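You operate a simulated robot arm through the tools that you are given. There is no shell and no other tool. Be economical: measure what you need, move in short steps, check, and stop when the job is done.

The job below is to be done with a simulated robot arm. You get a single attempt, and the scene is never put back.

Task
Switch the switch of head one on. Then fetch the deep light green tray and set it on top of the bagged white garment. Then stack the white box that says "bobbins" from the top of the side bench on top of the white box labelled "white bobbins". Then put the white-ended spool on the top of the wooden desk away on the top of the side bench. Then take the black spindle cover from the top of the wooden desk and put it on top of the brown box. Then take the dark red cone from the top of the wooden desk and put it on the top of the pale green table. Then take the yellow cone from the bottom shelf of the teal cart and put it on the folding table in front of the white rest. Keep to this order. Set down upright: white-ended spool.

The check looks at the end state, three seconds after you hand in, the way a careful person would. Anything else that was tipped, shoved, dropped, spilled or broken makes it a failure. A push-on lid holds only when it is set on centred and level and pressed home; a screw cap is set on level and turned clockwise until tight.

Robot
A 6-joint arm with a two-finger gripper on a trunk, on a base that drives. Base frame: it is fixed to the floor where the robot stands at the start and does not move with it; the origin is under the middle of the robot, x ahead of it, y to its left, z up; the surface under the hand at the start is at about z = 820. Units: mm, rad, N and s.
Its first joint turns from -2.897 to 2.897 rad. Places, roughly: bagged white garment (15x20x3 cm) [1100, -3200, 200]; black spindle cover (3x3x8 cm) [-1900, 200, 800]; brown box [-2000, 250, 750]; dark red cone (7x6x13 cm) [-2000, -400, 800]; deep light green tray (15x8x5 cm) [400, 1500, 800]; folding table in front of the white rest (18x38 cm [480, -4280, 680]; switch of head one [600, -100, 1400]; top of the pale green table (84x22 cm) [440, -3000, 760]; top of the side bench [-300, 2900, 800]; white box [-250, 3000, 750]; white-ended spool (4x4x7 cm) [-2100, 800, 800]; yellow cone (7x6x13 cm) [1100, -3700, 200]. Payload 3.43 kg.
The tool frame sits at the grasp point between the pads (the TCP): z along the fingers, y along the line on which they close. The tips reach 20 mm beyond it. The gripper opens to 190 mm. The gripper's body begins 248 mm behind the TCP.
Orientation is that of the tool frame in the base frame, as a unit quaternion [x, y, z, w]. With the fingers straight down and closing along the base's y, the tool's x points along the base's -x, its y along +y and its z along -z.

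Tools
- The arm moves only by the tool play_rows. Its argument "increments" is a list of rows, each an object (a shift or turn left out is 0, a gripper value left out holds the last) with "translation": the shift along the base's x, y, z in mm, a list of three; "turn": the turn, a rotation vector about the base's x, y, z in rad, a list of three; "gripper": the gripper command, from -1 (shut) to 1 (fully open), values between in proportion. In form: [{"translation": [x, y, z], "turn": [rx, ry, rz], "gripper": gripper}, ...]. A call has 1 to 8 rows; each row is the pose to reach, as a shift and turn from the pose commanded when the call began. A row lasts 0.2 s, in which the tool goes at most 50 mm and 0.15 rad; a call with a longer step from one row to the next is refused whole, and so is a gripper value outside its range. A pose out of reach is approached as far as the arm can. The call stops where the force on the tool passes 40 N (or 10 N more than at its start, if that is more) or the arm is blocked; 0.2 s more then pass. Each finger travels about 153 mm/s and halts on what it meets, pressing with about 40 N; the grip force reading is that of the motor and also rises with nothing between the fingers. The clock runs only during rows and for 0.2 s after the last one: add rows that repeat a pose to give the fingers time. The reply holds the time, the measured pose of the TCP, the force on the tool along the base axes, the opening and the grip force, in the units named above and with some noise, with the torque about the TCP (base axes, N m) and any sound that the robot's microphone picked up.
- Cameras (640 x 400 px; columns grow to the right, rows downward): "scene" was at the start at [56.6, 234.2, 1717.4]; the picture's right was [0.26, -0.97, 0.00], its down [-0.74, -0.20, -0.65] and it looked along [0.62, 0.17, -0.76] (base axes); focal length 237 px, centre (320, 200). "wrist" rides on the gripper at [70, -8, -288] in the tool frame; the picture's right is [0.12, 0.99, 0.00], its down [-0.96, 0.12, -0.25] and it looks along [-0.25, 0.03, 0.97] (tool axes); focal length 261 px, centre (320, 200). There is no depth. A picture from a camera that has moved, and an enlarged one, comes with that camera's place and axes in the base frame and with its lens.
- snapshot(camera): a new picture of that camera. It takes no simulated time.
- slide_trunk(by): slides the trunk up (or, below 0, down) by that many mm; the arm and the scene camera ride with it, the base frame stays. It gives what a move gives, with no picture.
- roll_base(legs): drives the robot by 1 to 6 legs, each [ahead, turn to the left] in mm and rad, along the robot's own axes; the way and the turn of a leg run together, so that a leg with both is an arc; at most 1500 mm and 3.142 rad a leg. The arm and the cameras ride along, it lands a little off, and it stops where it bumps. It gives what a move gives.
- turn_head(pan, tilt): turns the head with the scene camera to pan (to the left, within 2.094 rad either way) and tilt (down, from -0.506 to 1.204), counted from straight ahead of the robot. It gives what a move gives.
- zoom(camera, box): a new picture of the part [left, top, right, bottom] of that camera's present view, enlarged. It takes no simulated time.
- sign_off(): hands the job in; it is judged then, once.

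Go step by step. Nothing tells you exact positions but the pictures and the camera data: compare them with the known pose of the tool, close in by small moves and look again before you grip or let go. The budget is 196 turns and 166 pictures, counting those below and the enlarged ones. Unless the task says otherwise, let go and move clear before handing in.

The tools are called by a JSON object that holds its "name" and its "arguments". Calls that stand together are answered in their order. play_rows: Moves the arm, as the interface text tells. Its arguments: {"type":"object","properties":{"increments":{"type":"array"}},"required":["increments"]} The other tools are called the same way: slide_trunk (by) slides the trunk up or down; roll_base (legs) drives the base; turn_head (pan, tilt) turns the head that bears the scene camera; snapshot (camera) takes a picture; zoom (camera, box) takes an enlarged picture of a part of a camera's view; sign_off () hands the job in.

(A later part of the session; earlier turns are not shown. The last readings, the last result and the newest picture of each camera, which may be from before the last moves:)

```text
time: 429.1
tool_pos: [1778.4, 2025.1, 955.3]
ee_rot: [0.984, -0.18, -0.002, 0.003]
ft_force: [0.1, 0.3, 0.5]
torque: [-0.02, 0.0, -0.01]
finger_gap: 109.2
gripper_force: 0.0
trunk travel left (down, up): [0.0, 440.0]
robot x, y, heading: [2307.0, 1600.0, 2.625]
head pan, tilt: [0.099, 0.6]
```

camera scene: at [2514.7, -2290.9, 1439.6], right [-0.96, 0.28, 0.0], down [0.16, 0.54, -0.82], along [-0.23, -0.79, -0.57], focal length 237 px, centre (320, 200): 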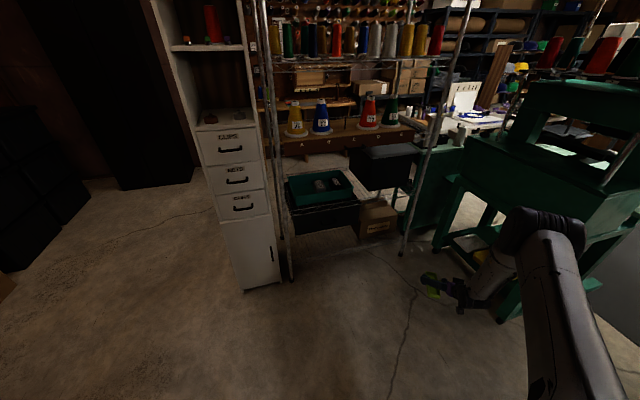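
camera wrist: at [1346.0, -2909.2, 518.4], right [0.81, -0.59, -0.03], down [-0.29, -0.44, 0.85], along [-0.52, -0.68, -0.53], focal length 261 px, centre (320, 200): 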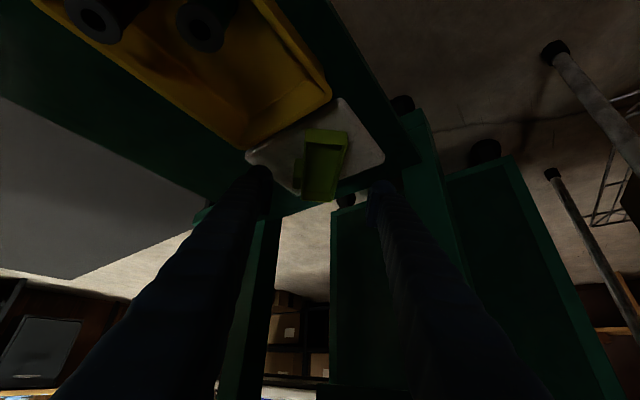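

{"name": "roll_base", "arguments": {"legs": [[0, 0.14], [1500, 0], [0, 0.5], [1100, 0]]}}

{"name": "roll_base", "arguments": {"legs": [[0, -0.8]]}}

{"name": "roll_base", "arguments": {"legs": [[0, -0.8]]}}

{"name": "turn_head", "arguments": {"pan": 0.0, "tilt": 0.7}}

{"name": "snapshot", "arguments": {"camera": "scene"}}

```text
time: 449.2
tool_pos: [-822.3, 1869.6, 955.4]
ee_rot: [0.985, 0.174, 0.0, 0.002]
ft_force: [0.1, -0.6, 0.3]
torque: [-0.01, -0.01, -0.01]
finger_gap: 109.4
gripper_force: 0.2
trunk travel left (down, up): [0.0, 440.0]
robot x, y, heading: [-142.9, 1889.8, -2.94]
head pan, tilt: [0.099, 0.6]
```

```text
time: 452.7
tool_pos: [-621.7, 2370.0, 954.6]
ee_rot: [0.973, -0.229, -0.001, 0.002]
ft_force: [-0.7, -0.3, 0.2]
torque: [-0.02, -0.02, 0.03]
finger_gap: 109.1
gripper_force: 0.1
trunk travel left (down, up): [0.0, 440.0]
robot x, y, heading: [-168.3, 1846.2, 2.538]
head pan, tilt: [0.099, 0.6]
```

```text
time: 456.2
tool_pos: [-118.9, 2543.6, 955.5]
ee_rot: [0.81, -0.586, -0.002, 0.002]
ft_force: [-0.2, 0.2, 0.3]
torque: [0.03, -0.05, -0.03]
finger_gap: 109.5
gripper_force: 0.0
trunk travel left (down, up): [0.0, 440.0]
robot x, y, heading: [-219.6, 1843.3, 1.751]
head pan, tilt: [0.099, 0.6]
```

```text
time: 456.9
tool_pos: [-117.0, 2544.6, 957.4]
ee_rot: [0.81, -0.587, -0.003, 0.003]
ft_force: [1.7, -0.4, -0.1]
torque: [0.05, 0.53, -0.02]
finger_gap: 109.2
gripper_force: 0.1
trunk travel left (down, up): [0.0, 440.0]
robot x, y, heading: [-218.6, 1843.5, 1.749]
head pan, tilt: [0.0, 0.7]
```

```text
75 pictures are left
camera scene: at [-432.5, 1872.7, 1431.5], right [0.98, 0.18, 0.0], down [0.11, -0.63, -0.77], along [-0.14, 0.75, -0.64], focal length 237 px, centre (320, 200)
```

scene: 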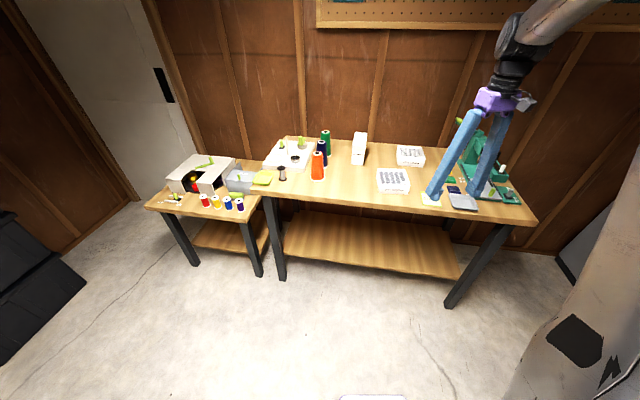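

{"name": "zoom", "arguments": {"camera": "scene", "box": [340, 120, 480, 220]}}

{"name": "zoom", "arguments": {"camera": "scene", "box": [140, 120, 340, 230]}}

```text
4.00 times, centred on (410, 170) of scene
camera zoom: at [-432.5, 1872.7, 1431.5], right [0.98, 0.18, 0.0], down [0.11, -0.63, -0.77], along [-0.14, 0.75, -0.64], focal length 949 px, centre (-40, 320)
```

zoom: 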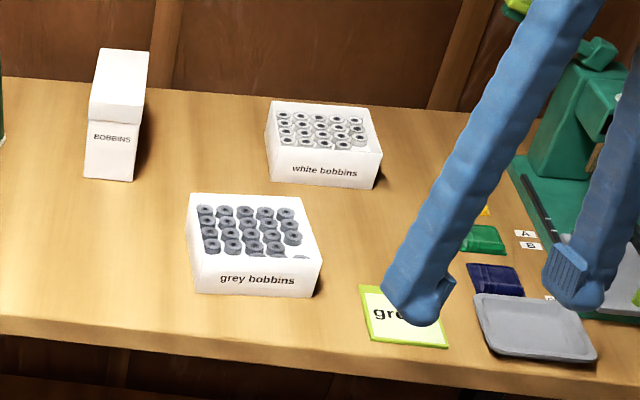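

```text
3.20 times, centred on (240, 175) of scene
camera zoom: at [-432.5, 1872.7, 1431.5], right [0.98, 0.18, 0.0], down [0.11, -0.63, -0.77], along [-0.14, 0.75, -0.64], focal length 759 px, centre (576, 280)
```

zoom: 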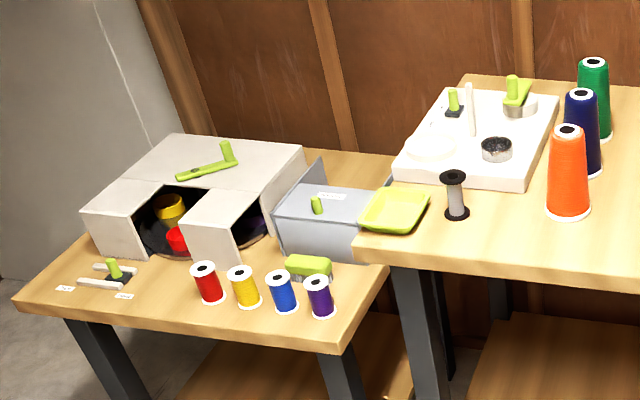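

The tall "BOBBINS" box is near (-434,2925) and the "white bobbins" box near (-180,2965). I'll close in for a look from above with the wrist camera.

{"name": "play_rows", "arguments": {"increments": [{"translation": [-45, 0, 15]}, {"translation": [-90, 0, 30]}, {"translation": [-135, 0, 45]}, {"translation": [-180, 0, 60]}, {"translation": [-210, 0, 60]}]}}

{"name": "roll_base", "arguments": {"legs": [[280, 0]]}}

{"name": "snapshot", "arguments": {"camera": "wrist"}}

{"name": "turn_head", "arguments": {"pan": -0.1, "tilt": 0.8}}

{"name": "snapshot", "arguments": {"camera": "scene"}}

```text
time: 458.1
tool_pos: [-330.1, 2539.8, 1016.4]
ee_rot: [0.81, -0.586, -0.001, 0.002]
ft_force: [0.1, 0.3, 1.0]
torque: [0.02, -0.02, -0.01]
finger_gap: 109.0
gripper_force: 0.1
trunk travel left (down, up): [0.0, 440.0]
robot x, y, heading: [-216.8, 1845.1, 1.749]
head pan, tilt: [0.0, 0.7]
```

```text
time: 460.6
tool_pos: [-372.2, 2819.4, 1015.0]
ee_rot: [0.808, -0.59, -0.002, 0.002]
ft_force: [-0.9, 0.4, 0.9]
torque: [-0.04, -0.02, 0.04]
finger_gap: 109.2
gripper_force: 0.0
trunk travel left (down, up): [0.0, 440.0]
robot x, y, heading: [-264.3, 2122.2, 1.735]
head pan, tilt: [0.0, 0.7]
```

```text
72 pictures are left
camera wrist: at [-341.3, 2753.7, 1303.9], right [-0.91, -0.42, 0.01], down [-0.4, 0.88, 0.25], along [-0.11, 0.22, -0.97], focal length 261 px, centre (320, 200)
```

wrist: 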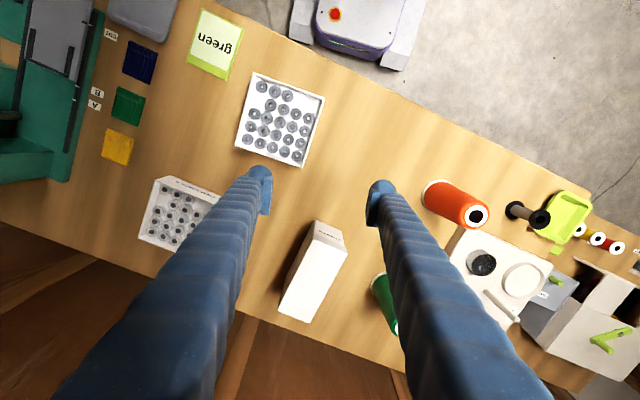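

```text
time: 461.3
tool_pos: [-371.5, 2819.6, 1016.1]
ee_rot: [0.808, -0.589, -0.002, 0.003]
ft_force: [-0.4, 0.4, -0.1]
torque: [0.03, 0.01, 0.01]
finger_gap: 109.1
gripper_force: 0.1
trunk travel left (down, up): [0.0, 440.0]
robot x, y, heading: [-266.1, 2119.9, 1.743]
head pan, tilt: [-0.099, 0.799]
```

```text
71 pictures are left
camera scene: at [-475.6, 2149.6, 1422.8], right [1.0, 0.07, 0.0], down [0.05, -0.72, -0.7], along [-0.05, 0.7, -0.72], focal length 237 px, centre (320, 200)
```

scene: 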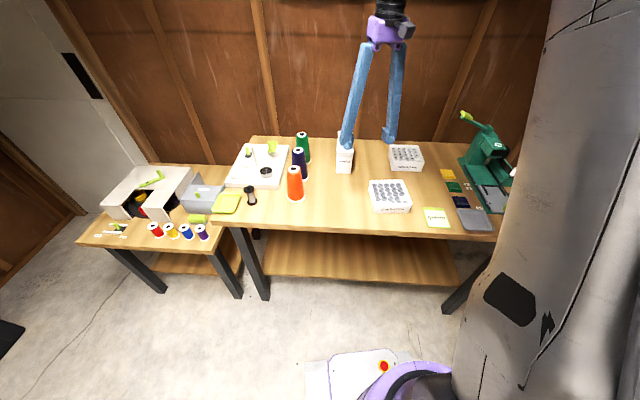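

{"name": "zoom", "arguments": {"camera": "wrist", "box": [260, 200, 370, 340]}}

{"name": "zoom", "arguments": {"camera": "scene", "box": [310, 110, 450, 220]}}

```text
2.86 times, centred on (315, 270) of wrist
camera zoom: at [-341.3, 2753.6, 1304.4], right [-0.91, -0.42, 0.01], down [-0.4, 0.88, 0.25], along [-0.11, 0.22, -0.97], focal length 745 px, centre (334, 0)
```

zoom: 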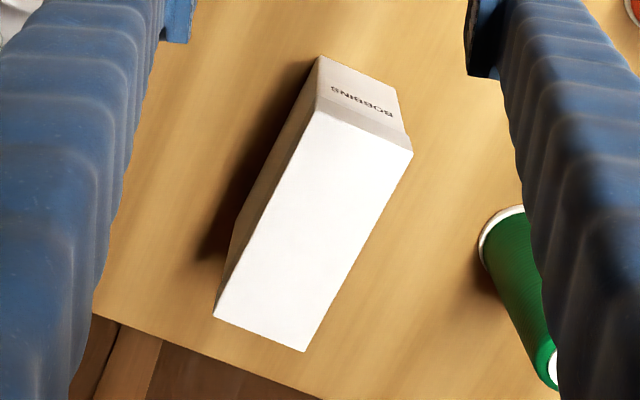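

```text
3.64 times, centred on (380, 165) of scene
camera zoom: at [-475.6, 2149.6, 1422.8], right [1.0, 0.07, 0.0], down [0.05, -0.72, -0.7], along [-0.05, 0.7, -0.72], focal length 863 px, centre (102, 327)
```

zoom: 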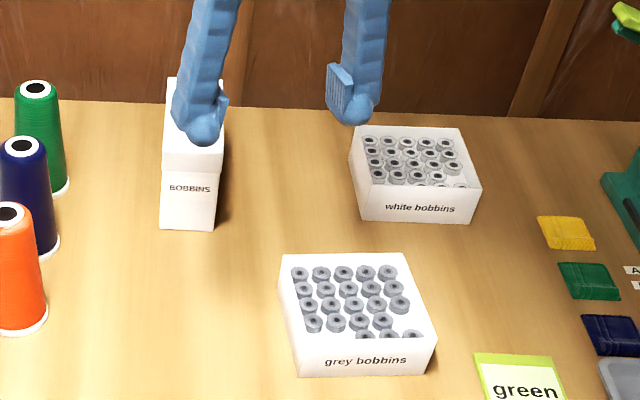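

Box sizes: BOBBINS ≈ 62×150×110 mm at (-432,2981), long along y; white bobbins box ≈ 123 mm square at (-176,3013). Raising the trunk, moving closer and aligning the gripper across the narrow width.

{"name": "slide_trunk", "arguments": {"by": 180}}

{"name": "roll_base", "arguments": {"legs": [[110, 0]]}}

{"name": "play_rows", "arguments": {"increments": [{"translation": [-10, 10, -40], "turn": [0, 0, -0.1], "gripper": 0.0}, {"translation": [-20, 20, -80], "turn": [0, 0, -0.2]}, {"translation": [-30, 35, -120], "turn": [0, 0, -0.311]}, {"translation": [-40, 45, -140], "turn": [0, 0, -0.311]}]}}

{"name": "snapshot", "arguments": {"camera": "wrist"}}

```text
time: 463.3
tool_pos: [-372.6, 2818.7, 1196.6]
ee_rot: [0.807, -0.59, -0.001, 0.002]
ft_force: [-0.2, 0.5, 0.2]
torque: [-0.01, 0.01, 0.0]
finger_gap: 109.1
gripper_force: 0.2
trunk travel left (down, up): [-180.0, 260.0]
robot x, y, heading: [-268.6, 2122.8, 1.742]
head pan, tilt: [-0.099, 0.799]
```

```text
time: 464.6
tool_pos: [-392.0, 2928.4, 1195.2]
ee_rot: [0.808, -0.589, -0.002, 0.002]
ft_force: [0.7, -0.3, -0.4]
torque: [-0.07, -0.04, 0.0]
finger_gap: 109.3
gripper_force: 0.0
trunk travel left (down, up): [-180.0, 260.0]
robot x, y, heading: [-287.7, 2229.6, 1.739]
head pan, tilt: [-0.099, 0.799]
```

```text
time: 465.6
tool_pos: [-432.3, 2976.3, 1056.5]
ee_rot: [-0.706, 0.708, 0.003, -0.002]
ft_force: [-0.2, 0.1, 0.6]
torque: [-0.03, 0.0, 0.03]
finger_gap: 94.9
gripper_force: 0.1
trunk travel left (down, up): [-180.0, 260.0]
robot x, y, heading: [-284.4, 2228.3, 1.742]
head pan, tilt: [-0.099, 0.799]
```

```text
68 pictures are left
camera wrist: at [-421.8, 2903.9, 1344.5], right [-0.99, -0.12, 0.01], down [-0.11, 0.96, 0.25], along [-0.03, 0.25, -0.97], focal length 261 px, centre (320, 200)
```

wrist: 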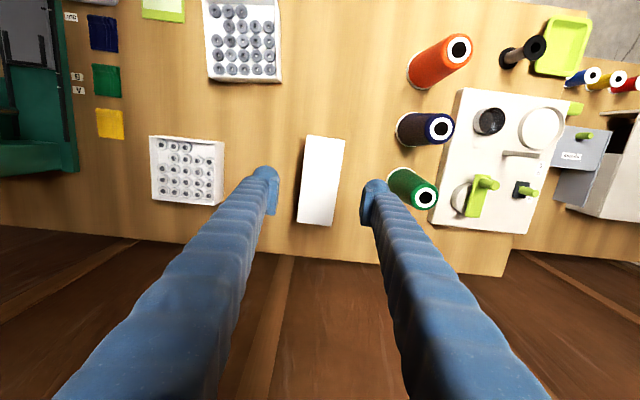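

{"name": "play_rows", "arguments": {"increments": [{"translation": [-1, 6, -45]}, {"translation": [-1, 6, -90]}, {"translation": [-1, 6, -130]}, {"translation": [-1, 6, -165]}, {"translation": [-1, 6, -185]}, {"translation": [-1, 6, -185], "gripper": -1}, {"translation": [-1, 6, -185], "gripper": -1}, {"translation": [-1, 6, -185], "gripper": -1}]}}

{"name": "play_rows", "arguments": {"increments": [{"translation": [0, 0, 30]}, {"translation": [0, 0, 70]}, {"translation": [0, 0, 105]}, {"translation": [0, 0, 105]}]}}

{"name": "snapshot", "arguments": {"camera": "scene"}}

```text
time: 467.4
tool_pos: [-433.9, 2978.8, 874.8]
ee_rot: [0.707, -0.707, -0.001, 0.002]
ft_force: [0.8, 0.3, 0.2]
torque: [-0.02, 0.0, 0.02]
finger_gap: 62.1
gripper_force: 40.6
trunk travel left (down, up): [-180.0, 260.0]
robot x, y, heading: [-283.5, 2237.1, 1.743]
head pan, tilt: [-0.099, 0.799]
```

```text
time: 468.4
tool_pos: [-434.4, 2979.8, 977.5]
ee_rot: [0.707, -0.707, -0.002, 0.001]
ft_force: [-0.3, -0.7, -4.0]
torque: [0.0, 0.01, -0.01]
finger_gap: 62.2
gripper_force: 39.9
trunk travel left (down, up): [-180.0, 260.0]
robot x, y, heading: [-286.8, 2233.3, 1.745]
head pan, tilt: [-0.099, 0.799]
```

```text
67 pictures are left
camera scene: at [-494.5, 2259.0, 1602.7], right [1.0, 0.07, 0.0], down [0.05, -0.72, -0.7], along [-0.05, 0.69, -0.72], focal length 237 px, centre (320, 200)
```

scene: 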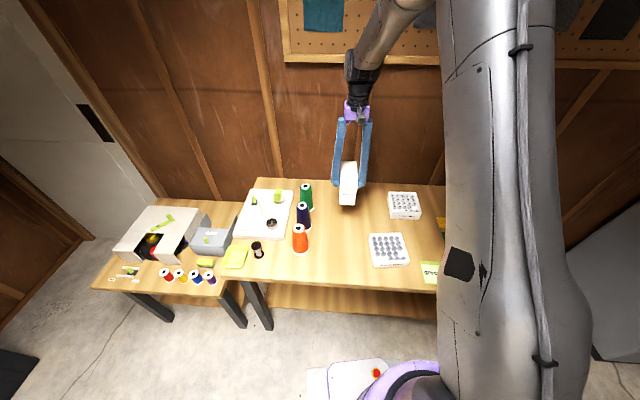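

The box is held. Moving it across over the white bobbins box.

{"name": "play_rows", "arguments": {"increments": [{"translation": [44, 5, 0]}, {"translation": [88, 10, 0]}, {"translation": [132, 15, 0]}, {"translation": [176, 20, 0]}, {"translation": [217, 24, 0]}, {"translation": [257, 27, 0]}, {"translation": [257, 27, 0]}]}}

{"name": "snapshot", "arguments": {"camera": "wrist"}}

{"name": "zoom", "arguments": {"camera": "scene", "box": [320, 120, 460, 280]}}

```text
time: 470.1
tool_pos: [-176.2, 3008.8, 976.6]
ee_rot: [0.707, -0.707, -0.002, 0.003]
ft_force: [0.9, 0.0, -3.3]
torque: [-0.02, 0.09, 0.04]
finger_gap: 61.9
gripper_force: 40.4
trunk travel left (down, up): [-180.0, 260.0]
robot x, y, heading: [-286.7, 2231.1, 1.741]
head pan, tilt: [-0.099, 0.799]
```

```text
66 pictures are left
camera wrist: at [-165.1, 2936.7, 1263.2], right [-0.99, -0.12, 0.01], down [-0.11, 0.96, 0.25], along [-0.04, 0.25, -0.97], focal length 261 px, centre (320, 200)
```

wrist: 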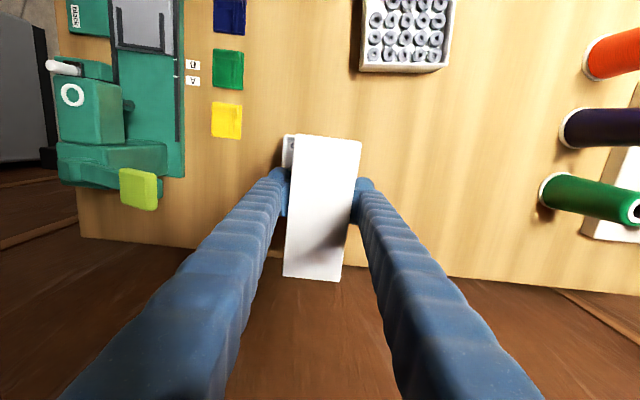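

```text
2.50 times, centred on (390, 200) of scene
camera zoom: at [-493.3, 2259.1, 1602.9], right [1.0, 0.07, 0.0], down [0.05, -0.72, -0.7], along [-0.05, 0.69, -0.72], focal length 593 px, centre (145, 200)
```

zoom: 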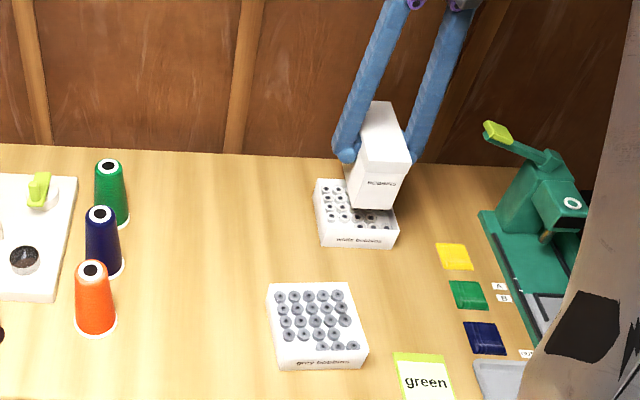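

{"name": "play_rows", "arguments": {"increments": [{"translation": [0, -3, -25]}, {"translation": [0, -3, -40]}, {"translation": [0, -3, -48]}, {"translation": [0, -3, -54]}, {"translation": [0, -3, -58]}]}}

{"name": "zoom", "arguments": {"camera": "scene", "box": [350, 140, 450, 240]}}

```text
time: 471.2
tool_pos: [-176.6, 3005.8, 922.6]
ee_rot: [-0.707, 0.707, 0.004, 0.001]
ft_force: [-4.3, 1.8, 36.4]
torque: [-0.81, -0.25, -0.09]
finger_gap: 62.2
gripper_force: 39.8
trunk travel left (down, up): [-180.0, 260.0]
robot x, y, heading: [-282.3, 2233.3, 1.747]
head pan, tilt: [-0.099, 0.799]
```

```text
4.00 times, centred on (400, 190) of scene
camera zoom: at [-494.8, 2256.0, 1603.2], right [1.0, 0.07, 0.0], down [0.05, -0.71, -0.7], along [-0.05, 0.7, -0.72], focal length 949 px, centre (0, 240)
```

zoom: 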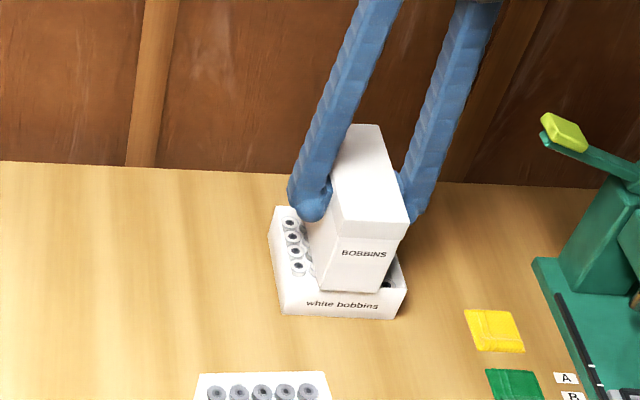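

Contact at about 36 N: the box is seated. Easing off, releasing and rising.

{"name": "play_rows", "arguments": {"increments": [{"translation": [0, 0, 3]}, {"translation": [0, 0, 3], "gripper": -0.2}, {"translation": [0, 0, 3], "gripper": 0.0}, {"translation": [0, 0, 3], "gripper": 0.0}, {"translation": [0, 0, 40]}, {"translation": [0, 0, 85]}, {"translation": [0, 0, 130]}, {"translation": [0, -40, 160]}]}}

{"name": "zoom", "arguments": {"camera": "scene", "box": [350, 140, 450, 240]}}

{"name": "snapshot", "arguments": {"camera": "wrist"}}

```text
time: 473.1
tool_pos: [-177.3, 2959.9, 1082.3]
ee_rot: [0.707, -0.707, -0.001, 0.001]
ft_force: [0.3, 0.0, -0.1]
torque: [0.03, 0.0, 0.01]
finger_gap: 95.1
gripper_force: 0.0
trunk travel left (down, up): [-180.0, 260.0]
robot x, y, heading: [-287.7, 2231.0, 1.744]
head pan, tilt: [-0.099, 0.799]
```

```text
4.00 times, centred on (400, 190) of scene
camera zoom: at [-494.0, 2256.6, 1603.0], right [1.0, 0.07, 0.0], down [0.05, -0.71, -0.7], along [-0.05, 0.7, -0.72], focal length 949 px, centre (0, 240)
```

zoom: 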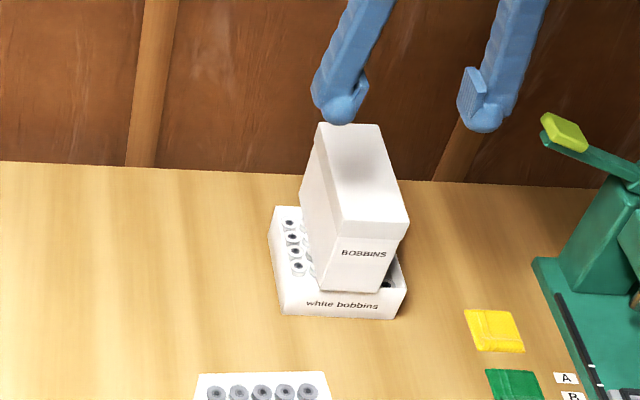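

```text
62 pictures are left
camera wrist: at [-168.6, 2889.3, 1370.7], right [-0.99, -0.12, 0.01], down [-0.11, 0.96, 0.25], along [-0.04, 0.25, -0.97], focal length 261 px, centre (320, 200)
```

wrist: 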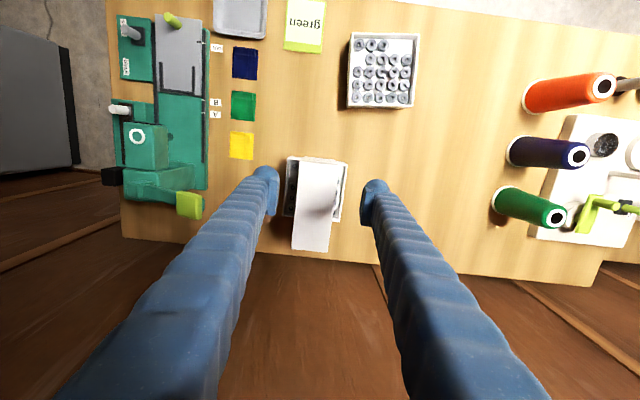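

Stacked well. Next, the wooden desk for the white-ended spool; backing away and driving over.

{"name": "roll_base", "arguments": {"legs": [[-400, 0], [0, 1.1]]}}

{"name": "roll_base", "arguments": {"legs": [[0, 1.1]]}}

{"name": "roll_base", "arguments": {"legs": [[1250, 0], [0, -0.8]]}}

{"name": "turn_head", "arguments": {"pan": 0.0, "tilt": 0.6}}

{"name": "snapshot", "arguments": {"camera": "scene"}}

```text
time: 480.5
tool_pos: [-829.7, 2268.7, 1081.0]
ee_rot: [0.973, -0.23, -0.001, 0.002]
ft_force: [0.2, -0.3, 0.0]
torque: [0.04, -0.02, 0.0]
finger_gap: 95.0
gripper_force: 0.1
trunk travel left (down, up): [-180.0, 260.0]
robot x, y, heading: [-202.1, 1914.7, 2.85]
head pan, tilt: [-0.099, 0.799]
```

```text
time: 485.1
tool_pos: [-795.3, 1508.8, 1081.7]
ee_rot: [0.948, 0.319, 0.001, 0.002]
ft_force: [0.2, 0.3, -0.9]
torque: [0.05, 0.0, 0.04]
finger_gap: 95.1
gripper_force: 0.1
trunk travel left (down, up): [-180.0, 260.0]
robot x, y, heading: [-250.5, 1960.7, -2.324]
head pan, tilt: [-0.099, 0.799]
```

```text
time: 496.7
tool_pos: [-1818.4, 1117.3, 1082.6]
ee_rot: [0.998, -0.067, -0.001, 0.002]
ft_force: [-0.3, -0.3, -0.3]
torque: [0.08, 0.0, 0.0]
finger_gap: 95.3
gripper_force: 0.0
trunk travel left (down, up): [-180.0, 260.0]
robot x, y, heading: [-1112.0, 1009.0, -3.104]
head pan, tilt: [-0.099, 0.799]
```

```text
time: 497.4
tool_pos: [-1819.0, 1118.4, 1082.6]
ee_rot: [0.998, -0.066, -0.002, 0.004]
ft_force: [0.9, 1.7, 0.4]
torque: [-0.31, 0.05, 0.01]
finger_gap: 94.8
gripper_force: 0.1
trunk travel left (down, up): [-180.0, 260.0]
robot x, y, heading: [-1113.9, 1012.3, -3.104]
head pan, tilt: [0.0, 0.6]
```

```text
61 pictures are left
camera scene: at [-1172.6, 796.8, 1619.9], right [-0.04, 1.0, 0.0], down [0.57, 0.02, -0.82], along [-0.82, -0.03, -0.57], focal length 237 px, centre (320, 200)
```

scene: 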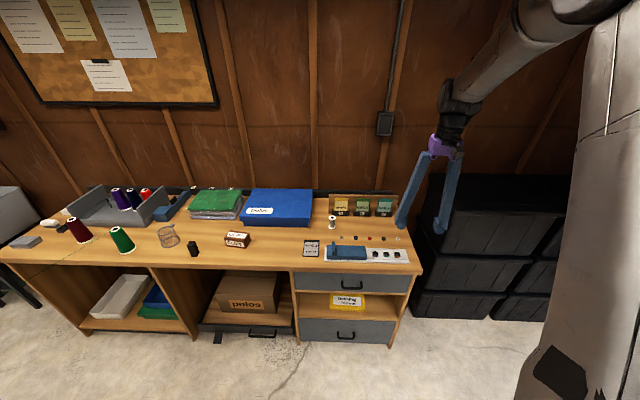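

{"name": "zoom", "arguments": {"camera": "scene", "box": [150, 170, 420, 290]}}

{"name": "zoom", "arguments": {"camera": "scene", "box": [20, 170, 220, 290]}}

```text
2.37 times, centred on (285, 230) of scene
camera zoom: at [-1172.6, 796.8, 1619.9], right [-0.04, 1.0, 0.0], down [0.57, 0.02, -0.82], along [-0.82, -0.03, -0.57], focal length 562 px, centre (403, 129)
```

zoom: 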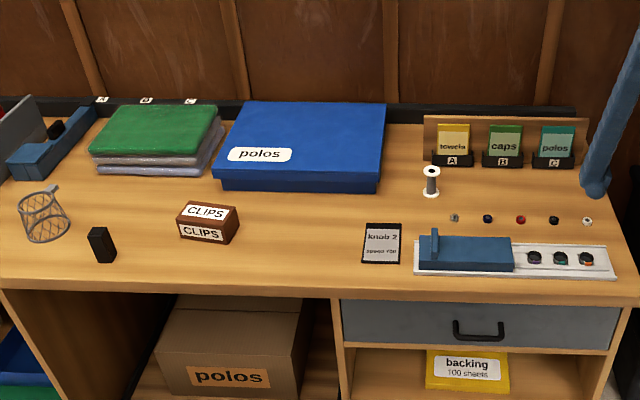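

```text
3.20 times, centred on (120, 230) of scene
camera zoom: at [-1172.6, 796.8, 1619.9], right [-0.04, 1.0, 0.0], down [0.57, 0.02, -0.82], along [-0.82, -0.03, -0.57], focal length 759 px, centre (960, 104)
```

zoom: 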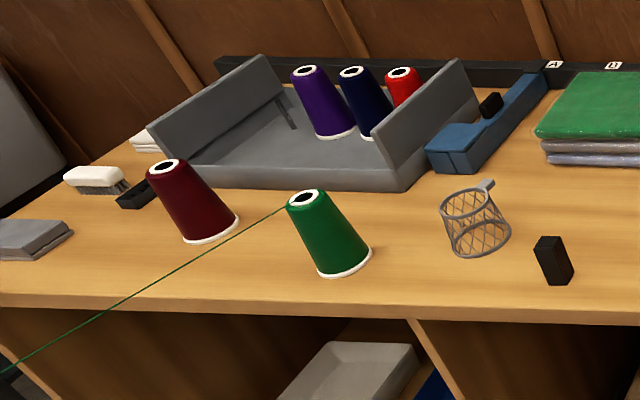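

The white-ended spool stands near (-2109,826); the black spindle cover, brown CLIPS box and dark red cone are left of it. Driving closer and positioning over the spool.

{"name": "roll_base", "arguments": {"legs": [[280, 0]]}}

{"name": "play_rows", "arguments": {"increments": [{"translation": [0, -45, 0], "turn": [0, 0, 0.067]}, {"translation": [0, -90, 0], "turn": [0, 0, 0.134]}, {"translation": [0, -135, -10], "turn": [0, 0, 0.134]}, {"translation": [0, -180, -20], "turn": [0, 0, 0.134]}, {"translation": [0, -225, -30], "turn": [0, 0, 0.134]}, {"translation": [0, -265, -40], "turn": [0, 0, 0.134]}]}}

{"name": "snapshot", "arguments": {"camera": "wrist"}}

```text
time: 499.9
tool_pos: [-2094.9, 1109.3, 1083.4]
ee_rot: [0.998, -0.067, -0.001, 0.003]
ft_force: [-0.6, 0.0, 0.3]
torque: [-0.02, -0.05, 0.02]
finger_gap: 94.9
gripper_force: 0.0
trunk travel left (down, up): [-180.0, 260.0]
robot x, y, heading: [-1388.6, 1001.9, -3.107]
head pan, tilt: [0.0, 0.6]
```

```text
time: 501.3
tool_pos: [-2094.9, 846.6, 1042.3]
ee_rot: [1.0, -0.001, 0.0, 0.003]
ft_force: [0.1, -0.5, -0.2]
torque: [0.0, 0.01, 0.02]
finger_gap: 95.2
gripper_force: 0.0
trunk travel left (down, up): [-180.0, 260.0]
robot x, y, heading: [-1385.7, 995.3, -3.105]
head pan, tilt: [0.0, 0.6]
```

```text
58 pictures are left
camera wrist: at [-2024.3, 855.0, 1329.3], right [0.12, -0.99, 0.01], down [-0.96, -0.11, 0.25], along [-0.25, -0.04, -0.97], focal length 261 px, centre (320, 200)
```

wrist: 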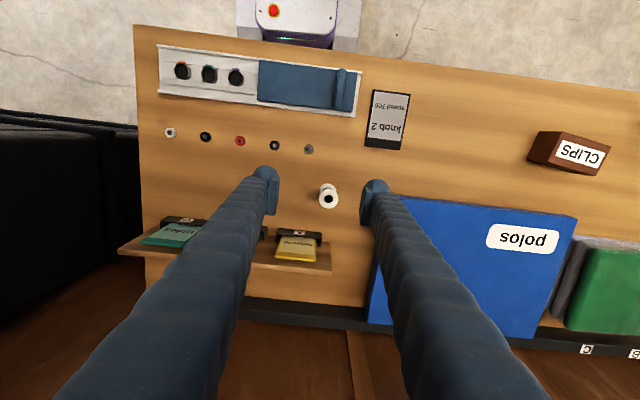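

{"name": "play_rows", "arguments": {"increments": [{"translation": [-20, -12, -30], "gripper": -0.263}, {"translation": [-42, -25, -60]}, {"translation": [-42, -25, -105]}, {"translation": [-42, -25, -150]}, {"translation": [-42, -25, -185]}, {"translation": [-42, -25, -203]}, {"translation": [-42, -25, -203]}]}}

{"name": "zoom", "arguments": {"camera": "wrist", "box": [240, 120, 400, 260]}}

```text
time: 502.9
tool_pos: [-2139.0, 821.7, 843.7]
ee_rot: [1.0, 0.0, -0.001, 0.003]
ft_force: [0.3, 0.4, -0.9]
torque: [-0.01, -0.04, -0.05]
finger_gap: 69.8
gripper_force: 0.0
trunk travel left (down, up): [-180.0, 260.0]
robot x, y, heading: [-1387.9, 997.6, -3.108]
head pan, tilt: [0.0, 0.6]
```

```text
2.86 times, centred on (320, 190) of wrist
camera zoom: at [-2067.1, 829.5, 1130.4], right [0.12, -0.99, 0.01], down [-0.96, -0.11, 0.25], along [-0.25, -0.04, -0.97], focal length 745 px, centre (320, 229)
```

zoom: 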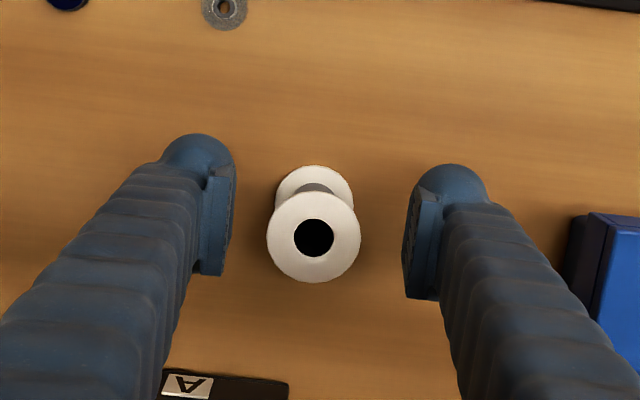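

{"name": "play_rows", "arguments": {"increments": [{"translation": [1, 0, -4], "gripper": -0.45}, {"translation": [1, 0, -4], "gripper": -0.6}, {"translation": [1, 0, -4], "gripper": -1}, {"translation": [1, 0, -4], "gripper": -1}, {"translation": [1, 0, -4], "gripper": -1}, {"translation": [1, 0, 20]}, {"translation": [1, 0, 60]}, {"translation": [1, 0, 100]}]}}

{"name": "zoom", "arguments": {"camera": "wrist", "box": [240, 120, 400, 260]}}

```text
time: 504.7
tool_pos: [-2135.4, 820.2, 944.2]
ee_rot: [1.0, 0.001, -0.001, 0.002]
ft_force: [0.1, -0.8, -0.5]
torque: [0.0, 0.05, 0.01]
finger_gap: 32.9
gripper_force: 39.8
trunk travel left (down, up): [-180.0, 260.0]
robot x, y, heading: [-1385.4, 996.3, -3.109]
head pan, tilt: [0.0, 0.6]
```

```text
2.86 times, centred on (320, 190) of wrist
camera zoom: at [-2064.4, 828.9, 1231.1], right [0.12, -0.99, 0.01], down [-0.96, -0.11, 0.25], along [-0.25, -0.04, -0.97], focal length 745 px, centre (320, 229)
```

zoom: 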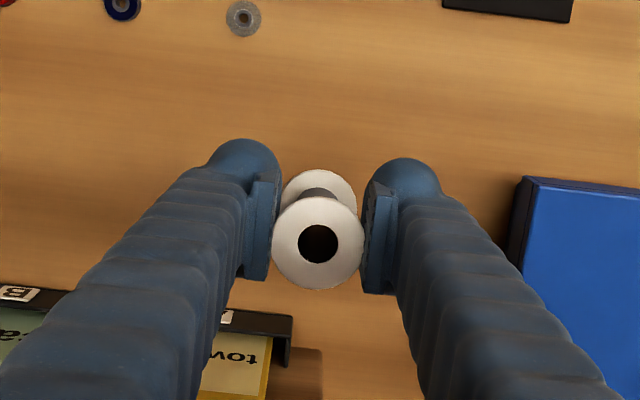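

Spool held upright. Carrying it to the side bench.

{"name": "play_rows", "arguments": {"increments": [{"translation": [0, 0, 45]}, {"translation": [0, 0, 90]}, {"translation": [0, 0, 130]}]}}

{"name": "roll_base", "arguments": {"legs": [[-300, 0], [0, -1.18]]}}

{"name": "roll_base", "arguments": {"legs": [[0, -1.18]]}}

{"name": "roll_base", "arguments": {"legs": [[1150, 0], [0, 0.8]]}}

```text
time: 505.5
tool_pos: [-2136.2, 819.2, 1071.0]
ee_rot: [1.0, 0.001, 0.0, 0.002]
ft_force: [0.4, -0.1, -0.1]
torque: [0.04, 0.0, 0.0]
finger_gap: 32.9
gripper_force: 39.9
trunk travel left (down, up): [-180.0, 260.0]
robot x, y, heading: [-1390.7, 995.9, -3.102]
head pan, tilt: [0.0, 0.6]
```

```text
time: 512.5
tool_pos: [-1548.6, 1626.9, 1071.4]
ee_rot: [0.835, -0.55, -0.002, 0.002]
ft_force: [-0.6, 0.0, 0.1]
torque: [0.01, 0.02, -0.01]
finger_gap: 33.5
gripper_force: 40.2
trunk travel left (down, up): [-180.0, 260.0]
robot x, y, heading: [-1160.4, 978.7, 2.014]
head pan, tilt: [0.0, 0.6]
```

```text
time: 517.4
tool_pos: [-717.9, 1592.4, 1073.1]
ee_rot: [-0.397, 0.918, 0.002, 0.0]
ft_force: [-0.5, -0.2, -0.1]
torque: [-0.12, -0.18, -0.01]
finger_gap: 33.6
gripper_force: 39.8
trunk travel left (down, up): [-180.0, 260.0]
robot x, y, heading: [-1219.4, 1026.7, 0.857]
head pan, tilt: [0.0, 0.6]
```

```text
time: 528.6
tool_pos: [-544.9, 2670.4, 1072.7]
ee_rot: [0.734, -0.679, -0.002, 0.002]
ft_force: [-1.1, -0.4, -0.9]
torque: [0.01, -0.03, 0.01]
finger_gap: 33.1
gripper_force: 39.8
trunk travel left (down, up): [-180.0, 260.0]
robot x, y, heading: [-405.5, 1925.7, 1.683]
head pan, tilt: [0.0, 0.6]
```

{"name": "roll_base", "arguments": {"legs": [[150, 0]]}}

{"name": "play_rows", "arguments": {"increments": [{"translation": [40, 15, 0]}, {"translation": [80, 30, 0]}, {"translation": [120, 45, -10]}, {"translation": [120, 45, -10]}]}}

{"name": "snapshot", "arguments": {"camera": "wrist"}}

```text
time: 530.3
tool_pos: [-556.3, 2818.2, 1074.1]
ee_rot: [0.732, -0.681, -0.001, 0.003]
ft_force: [0.7, 1.0, 0.0]
torque: [-0.06, 0.0, -0.04]
finger_gap: 33.5
gripper_force: 40.6
trunk travel left (down, up): [-180.0, 260.0]
robot x, y, heading: [-421.9, 2076.8, 1.676]
head pan, tilt: [0.0, 0.6]
```

```text
time: 531.3
tool_pos: [-436.1, 2862.2, 1063.4]
ee_rot: [0.732, -0.681, -0.003, 0.002]
ft_force: [1.1, -0.1, -0.3]
torque: [0.01, 0.1, -0.01]
finger_gap: 33.3
gripper_force: 39.7
trunk travel left (down, up): [-180.0, 260.0]
robot x, y, heading: [-425.9, 2070.6, 1.679]
head pan, tilt: [0.0, 0.6]
```

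```text
55 pictures are left
camera wrist: at [-420.0, 2790.9, 1350.0], right [-0.98, -0.19, 0.01], down [-0.18, 0.95, 0.25], along [-0.05, 0.24, -0.97], focal length 261 px, centre (320, 200)
```

wrist: 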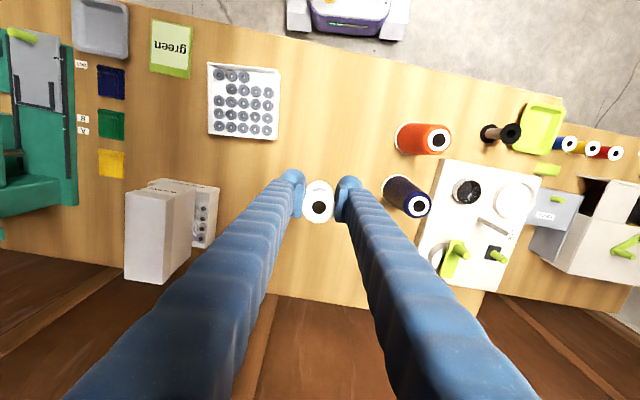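

Clear spot below. Lowering the spool onto the bench.

{"name": "play_rows", "arguments": {"increments": [{"translation": [0, 0, -45]}, {"translation": [0, 0, -90]}, {"translation": [0, 0, -135]}, {"translation": [0, 0, -175]}, {"translation": [0, 0, -200]}, {"translation": [0, 0, -212]}, {"translation": [0, 0, -219]}, {"translation": [0, 0, -222]}]}}

{"name": "play_rows", "arguments": {"increments": [{"translation": [0, 0, -2]}, {"translation": [0, 0, -4]}, {"translation": [0, 0, -6]}]}}

```text
time: 533.1
tool_pos: [-434.5, 2862.5, 843.3]
ee_rot: [0.732, -0.681, -0.004, 0.0]
ft_force: [9.4, 3.2, 35.4]
torque: [0.39, -0.16, -0.09]
finger_gap: 34.3
gripper_force: 39.8
trunk travel left (down, up): [-180.0, 260.0]
robot x, y, heading: [-424.2, 2074.7, 1.677]
head pan, tilt: [0.0, 0.6]
```

```text
time: 533.9
tool_pos: [-436.8, 2861.3, 836.4]
ee_rot: [0.733, -0.681, -0.004, 0.001]
ft_force: [8.9, 5.4, 33.4]
torque: [0.38, -0.16, -0.05]
finger_gap: 33.6
gripper_force: 39.6
trunk travel left (down, up): [-180.0, 260.0]
robot x, y, heading: [-425.6, 2074.3, 1.676]
head pan, tilt: [0.0, 0.6]
```

{"name": "play_rows", "arguments": {"increments": [{"translation": [0, 0, 3], "gripper": -0.6}, {"translation": [0, 0, 3], "gripper": -0.45}, {"translation": [0, 0, 3], "gripper": -0.3}, {"translation": [0, 0, 3], "gripper": -0.26}, {"translation": [0, 0, 45]}, {"translation": [0, 0, 90]}, {"translation": [0, 0, 135]}, {"translation": [0, 0, 180]}]}}

{"name": "snapshot", "arguments": {"camera": "wrist"}}

```text
time: 535.7
tool_pos: [-437.1, 2857.7, 1016.1]
ee_rot: [0.732, -0.681, -0.002, 0.002]
ft_force: [-0.4, 0.4, -1.0]
torque: [0.07, -0.01, 0.02]
finger_gap: 70.0
gripper_force: 0.1
trunk travel left (down, up): [-180.0, 260.0]
robot x, y, heading: [-425.9, 2075.1, 1.681]
head pan, tilt: [0.0, 0.6]
```

```text
54 pictures are left
camera wrist: at [-422.3, 2786.0, 1304.3], right [-0.98, -0.19, 0.01], down [-0.18, 0.95, 0.25], along [-0.05, 0.24, -0.97], focal length 261 px, centre (320, 200)
```

wrist: 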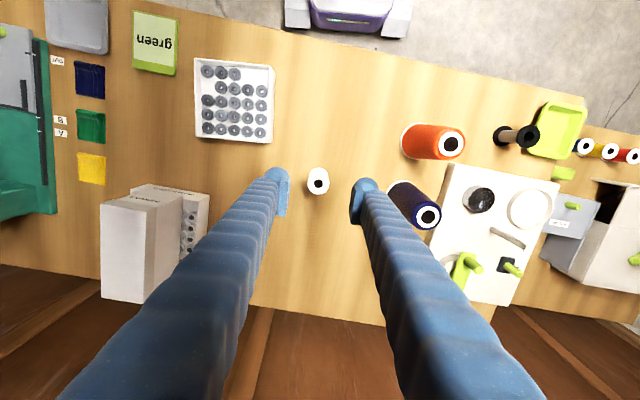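

Spool is upright on the bench. Now back to the wooden desk for the black spindle cover.

{"name": "roll_base", "arguments": {"legs": [[-250, 0], [0, 1.15]]}}

{"name": "roll_base", "arguments": {"legs": [[0, 1.15]]}}

{"name": "roll_base", "arguments": {"legs": [[0, 0.25], [1480, 0]]}}

{"name": "roll_base", "arguments": {"legs": [[0, -1.05]]}}

```text
time: 542.4
tool_pos: [-1120.2, 2133.3, 1015.3]
ee_rot: [0.985, -0.175, -0.001, 0.002]
ft_force: [0.6, 0.1, 0.2]
torque: [0.03, -0.02, 0.01]
finger_gap: 70.4
gripper_force: 0.1
trunk travel left (down, up): [-180.0, 260.0]
robot x, y, heading: [-377.7, 1895.9, 2.828]
head pan, tilt: [0.0, 0.6]
```

```text
time: 547.2
tool_pos: [-877.6, 1300.0, 1016.4]
ee_rot: [0.916, 0.402, 0.0, 0.002]
ft_force: [-0.6, -0.7, 0.4]
torque: [-0.02, -0.04, 0.02]
finger_gap: 70.0
gripper_force: 0.1
trunk travel left (down, up): [-180.0, 260.0]
robot x, y, heading: [-436.6, 1947.0, -2.279]
head pan, tilt: [0.0, 0.6]
```

```text
time: 558.6
tool_pos: [-1384.8, -125.0, 1016.9]
ee_rot: [0.861, 0.508, 0.0, 0.003]
ft_force: [0.3, 0.8, -0.5]
torque: [0.02, -0.01, 0.02]
finger_gap: 70.4
gripper_force: 0.0
trunk travel left (down, up): [-180.0, 260.0]
robot x, y, heading: [-1106.0, 607.1, -2.039]
head pan, tilt: [0.0, 0.6]
```

```text
time: 563.0
tool_pos: [-1883.7, 490.4, 1017.4]
ee_rot: [1.0, 0.004, -0.001, 0.002]
ft_force: [-0.8, -0.4, 0.3]
torque: [0.03, 0.0, -0.01]
finger_gap: 70.4
gripper_force: 0.0
trunk travel left (down, up): [-180.0, 260.0]
robot x, y, heading: [-1106.0, 536.5, -3.088]
head pan, tilt: [0.0, 0.6]
```

{"name": "play_rows", "arguments": {"increments": [{"translation": [0, -45, 0]}, {"translation": [0, -90, 0]}, {"translation": [0, -135, 0]}, {"translation": [0, -180, 0]}, {"translation": [0, -225, 0]}, {"translation": [0, -265, 0]}, {"translation": [0, -265, 0]}]}}

{"name": "snapshot", "arguments": {"camera": "wrist"}}

```text
time: 564.6
tool_pos: [-1881.5, 221.8, 1016.5]
ee_rot: [1.0, 0.005, -0.001, 0.002]
ft_force: [0.1, -0.4, 0.3]
torque: [0.11, 0.05, 0.0]
finger_gap: 70.5
gripper_force: 0.0
trunk travel left (down, up): [-180.0, 260.0]
robot x, y, heading: [-1105.5, 532.0, -3.092]
head pan, tilt: [0.0, 0.6]
```

```text
53 pictures are left
camera wrist: at [-1811.9, 231.8, 1303.7], right [0.13, -0.99, 0.0], down [-0.96, -0.12, 0.25], along [-0.25, -0.04, -0.97], focal length 261 px, centre (320, 200)
```

wrist: 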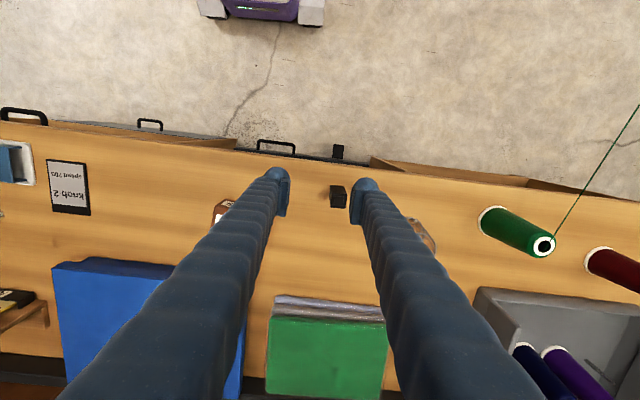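

{"name": "zoom", "arguments": {"camera": "wrist", "box": [280, 150, 400, 240]}}

```text
4.44 times, centred on (340, 195) of wrist
camera zoom: at [-1811.9, 231.8, 1303.7], right [0.13, -0.99, 0.0], down [-0.96, -0.12, 0.25], along [-0.25, -0.04, -0.97], focal length 1158 px, centre (231, 222)
```

zoom: 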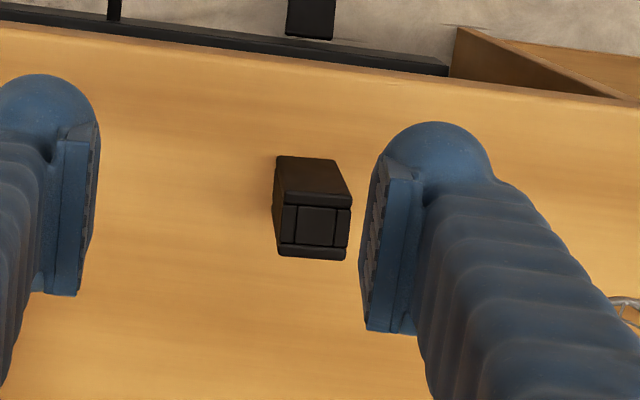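

The cover's centre is (-1922,182), rotated slightly. Descending to grip it.

{"name": "play_rows", "arguments": {"increments": [{"translation": [-20, -20, -20], "turn": [0, 0, 0.04]}, {"translation": [-40, -40, -40], "turn": [0, 0, 0.08]}, {"translation": [-40, -40, -85], "turn": [0, 0, 0.08]}, {"translation": [-40, -40, -130], "turn": [0, 0, 0.08]}, {"translation": [-40, -40, -168], "turn": [0, 0, 0.08]}, {"translation": [-40, -40, -168], "turn": [0, 0, 0.08]}]}}

{"name": "zoom", "arguments": {"camera": "wrist", "box": [250, 140, 390, 250]}}

```text
time: 566.0
tool_pos: [-1924.4, 184.2, 849.3]
ee_rot: [0.999, 0.045, 0.0, 0.002]
ft_force: [0.5, -0.4, 0.5]
torque: [0.0, -0.02, -0.01]
finger_gap: 70.3
gripper_force: 0.0
trunk travel left (down, up): [-180.0, 260.0]
robot x, y, heading: [-1105.2, 535.0, -3.089]
head pan, tilt: [0.0, 0.6]
```

```text
3.64 times, centred on (320, 195) of wrist
camera zoom: at [-1854.0, 198.9, 1136.2], right [0.21, -0.98, 0.01], down [-0.95, -0.2, 0.25], along [-0.24, -0.06, -0.97], focal length 948 px, centre (320, 218)
```

zoom: 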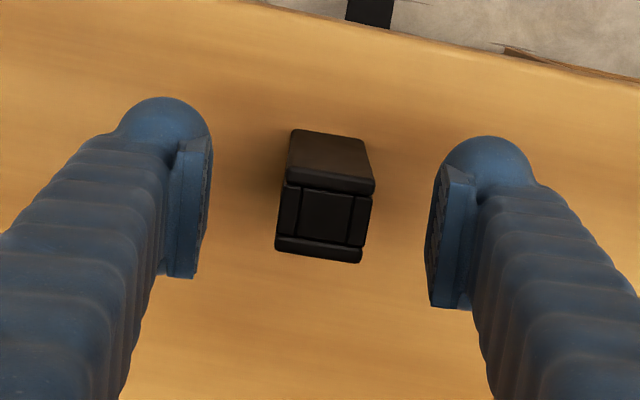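

{"name": "play_rows", "arguments": {"increments": [{"translation": [3, -1, -4], "gripper": -0.45}, {"translation": [3, -1, -4], "gripper": -0.65}, {"translation": [3, -1, -4], "gripper": -1}, {"translation": [3, -1, -4], "gripper": -1}, {"translation": [3, -1, -4], "gripper": -1}, {"translation": [3, -1, 35]}, {"translation": [3, -1, 80]}, {"translation": [3, -1, 125]}]}}

{"name": "play_rows", "arguments": {"increments": [{"translation": [-10, 40, 5]}, {"translation": [-20, 85, 10]}, {"translation": [-25, 120, 10]}, {"translation": [-25, 120, 10]}]}}

{"name": "snapshot", "arguments": {"camera": "wrist"}}

```text
time: 567.8
tool_pos: [-1918.7, 183.9, 973.4]
ee_rot: [0.999, 0.045, -0.001, 0.003]
ft_force: [0.7, -0.4, -0.1]
torque: [0.02, 0.02, 0.0]
finger_gap: 26.5
gripper_force: 40.2
trunk travel left (down, up): [-180.0, 260.0]
robot x, y, heading: [-1104.9, 533.9, -3.086]
head pan, tilt: [0.0, 0.6]
```

```text
time: 568.8
tool_pos: [-1943.0, 308.4, 986.7]
ee_rot: [0.999, 0.044, -0.001, 0.003]
ft_force: [-0.4, -0.1, -0.6]
torque: [-0.02, 0.02, 0.0]
finger_gap: 26.4
gripper_force: 40.3
trunk travel left (down, up): [-180.0, 260.0]
robot x, y, heading: [-1101.4, 530.6, -3.086]
head pan, tilt: [0.0, 0.6]
```

```text
50 pictures are left
camera wrist: at [-1873.1, 323.2, 1274.0], right [0.21, -0.98, 0.01], down [-0.95, -0.2, 0.25], along [-0.24, -0.06, -0.97], focal length 261 px, centre (320, 200)
```

wrist: 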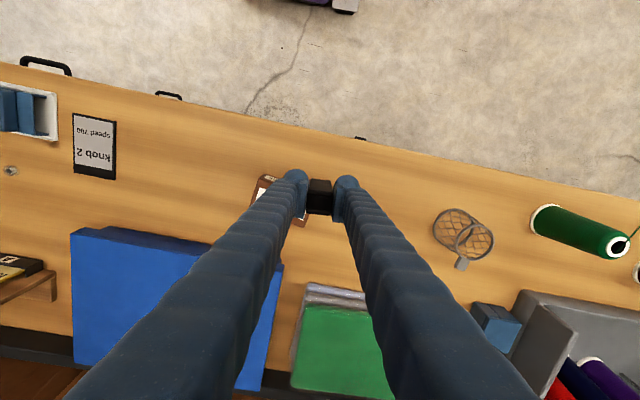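

{"name": "zoom", "arguments": {"camera": "scene", "box": [260, 140, 420, 260]}}

```text
3.33 times, centred on (340, 200) of scene
camera zoom: at [-1161.5, 321.3, 1619.6], right [-0.05, 1.0, 0.0], down [0.56, 0.03, -0.82], along [-0.82, -0.04, -0.57], focal length 791 px, centre (253, 200)
```

zoom: 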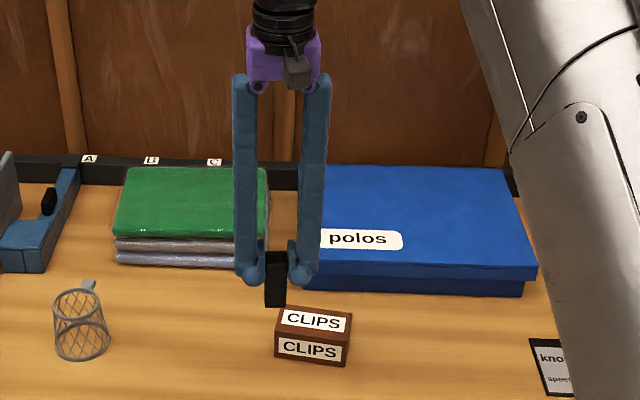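

The CLIPS box top is centred at about (-1978,369), z≈850. Moving the cover over it and lowering.

{"name": "play_rows", "arguments": {"increments": [{"translation": [-18, 30, 0]}, {"translation": [-35, 60, 0]}, {"translation": [-35, 60, -30]}, {"translation": [-35, 60, -60]}, {"translation": [-35, 60, -60]}]}}

{"name": "zoom", "arguments": {"camera": "scene", "box": [280, 160, 380, 240]}}

{"name": "zoom", "arguments": {"camera": "wrist", "box": [250, 130, 390, 250]}}

```text
time: 570.0
tool_pos: [-1979.6, 362.8, 926.8]
ee_rot: [0.999, 0.044, -0.001, 0.004]
ft_force: [-0.1, 0.2, -0.2]
torque: [-0.02, 0.01, -0.01]
finger_gap: 26.4
gripper_force: 40.5
trunk travel left (down, up): [-180.0, 260.0]
robot x, y, heading: [-1104.8, 537.0, -3.085]
head pan, tilt: [0.0, 0.6]
```

```text
5.00 times, centred on (330, 200) of scene
camera zoom: at [-1161.5, 321.0, 1619.7], right [-0.05, 1.0, 0.0], down [0.56, 0.03, -0.82], along [-0.82, -0.04, -0.57], focal length 1186 px, centre (270, 200)
```

zoom: 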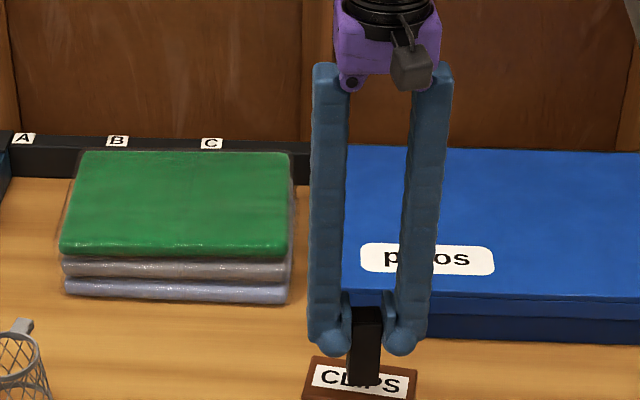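

```text
3.33 times, centred on (320, 190) of wrist
camera zoom: at [-1909.1, 378.1, 1214.0], right [0.21, -0.98, 0.01], down [-0.95, -0.2, 0.25], along [-0.24, -0.06, -0.97], focal length 869 px, centre (320, 233)
```

zoom: 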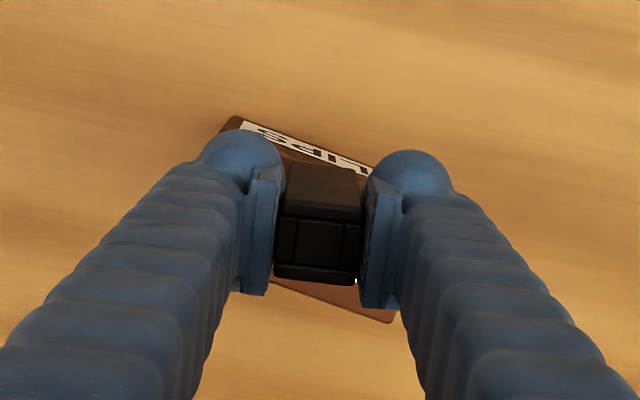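

{"name": "play_rows", "arguments": {"increments": [{"translation": [-3, 1, -12]}, {"translation": [-3, 1, -22]}, {"translation": [-3, 1, -27]}, {"translation": [-3, 1, -31]}, {"translation": [-3, 1, -35]}]}}

{"name": "zoom", "arguments": {"camera": "scene", "box": [300, 190, 370, 250]}}

```text
time: 571.2
tool_pos: [-1984.6, 363.8, 894.4]
ee_rot: [0.999, 0.044, -0.003, 0.004]
ft_force: [1.4, -4.9, 33.6]
torque: [-0.13, 0.17, 0.03]
finger_gap: 26.6
gripper_force: 39.9
trunk travel left (down, up): [-180.0, 260.0]
robot x, y, heading: [-1103.3, 532.1, -3.088]
head pan, tilt: [0.0, 0.6]
```

```text
6.67 times, centred on (335, 220) of scene
camera zoom: at [-1158.6, 321.2, 1620.0], right [-0.05, 1.0, 0.0], down [0.56, 0.03, -0.83], along [-0.82, -0.04, -0.56], focal length 1582 px, centre (220, 67)
```

zoom: 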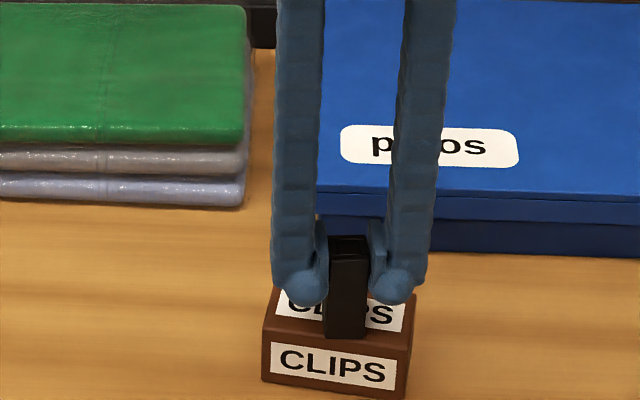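

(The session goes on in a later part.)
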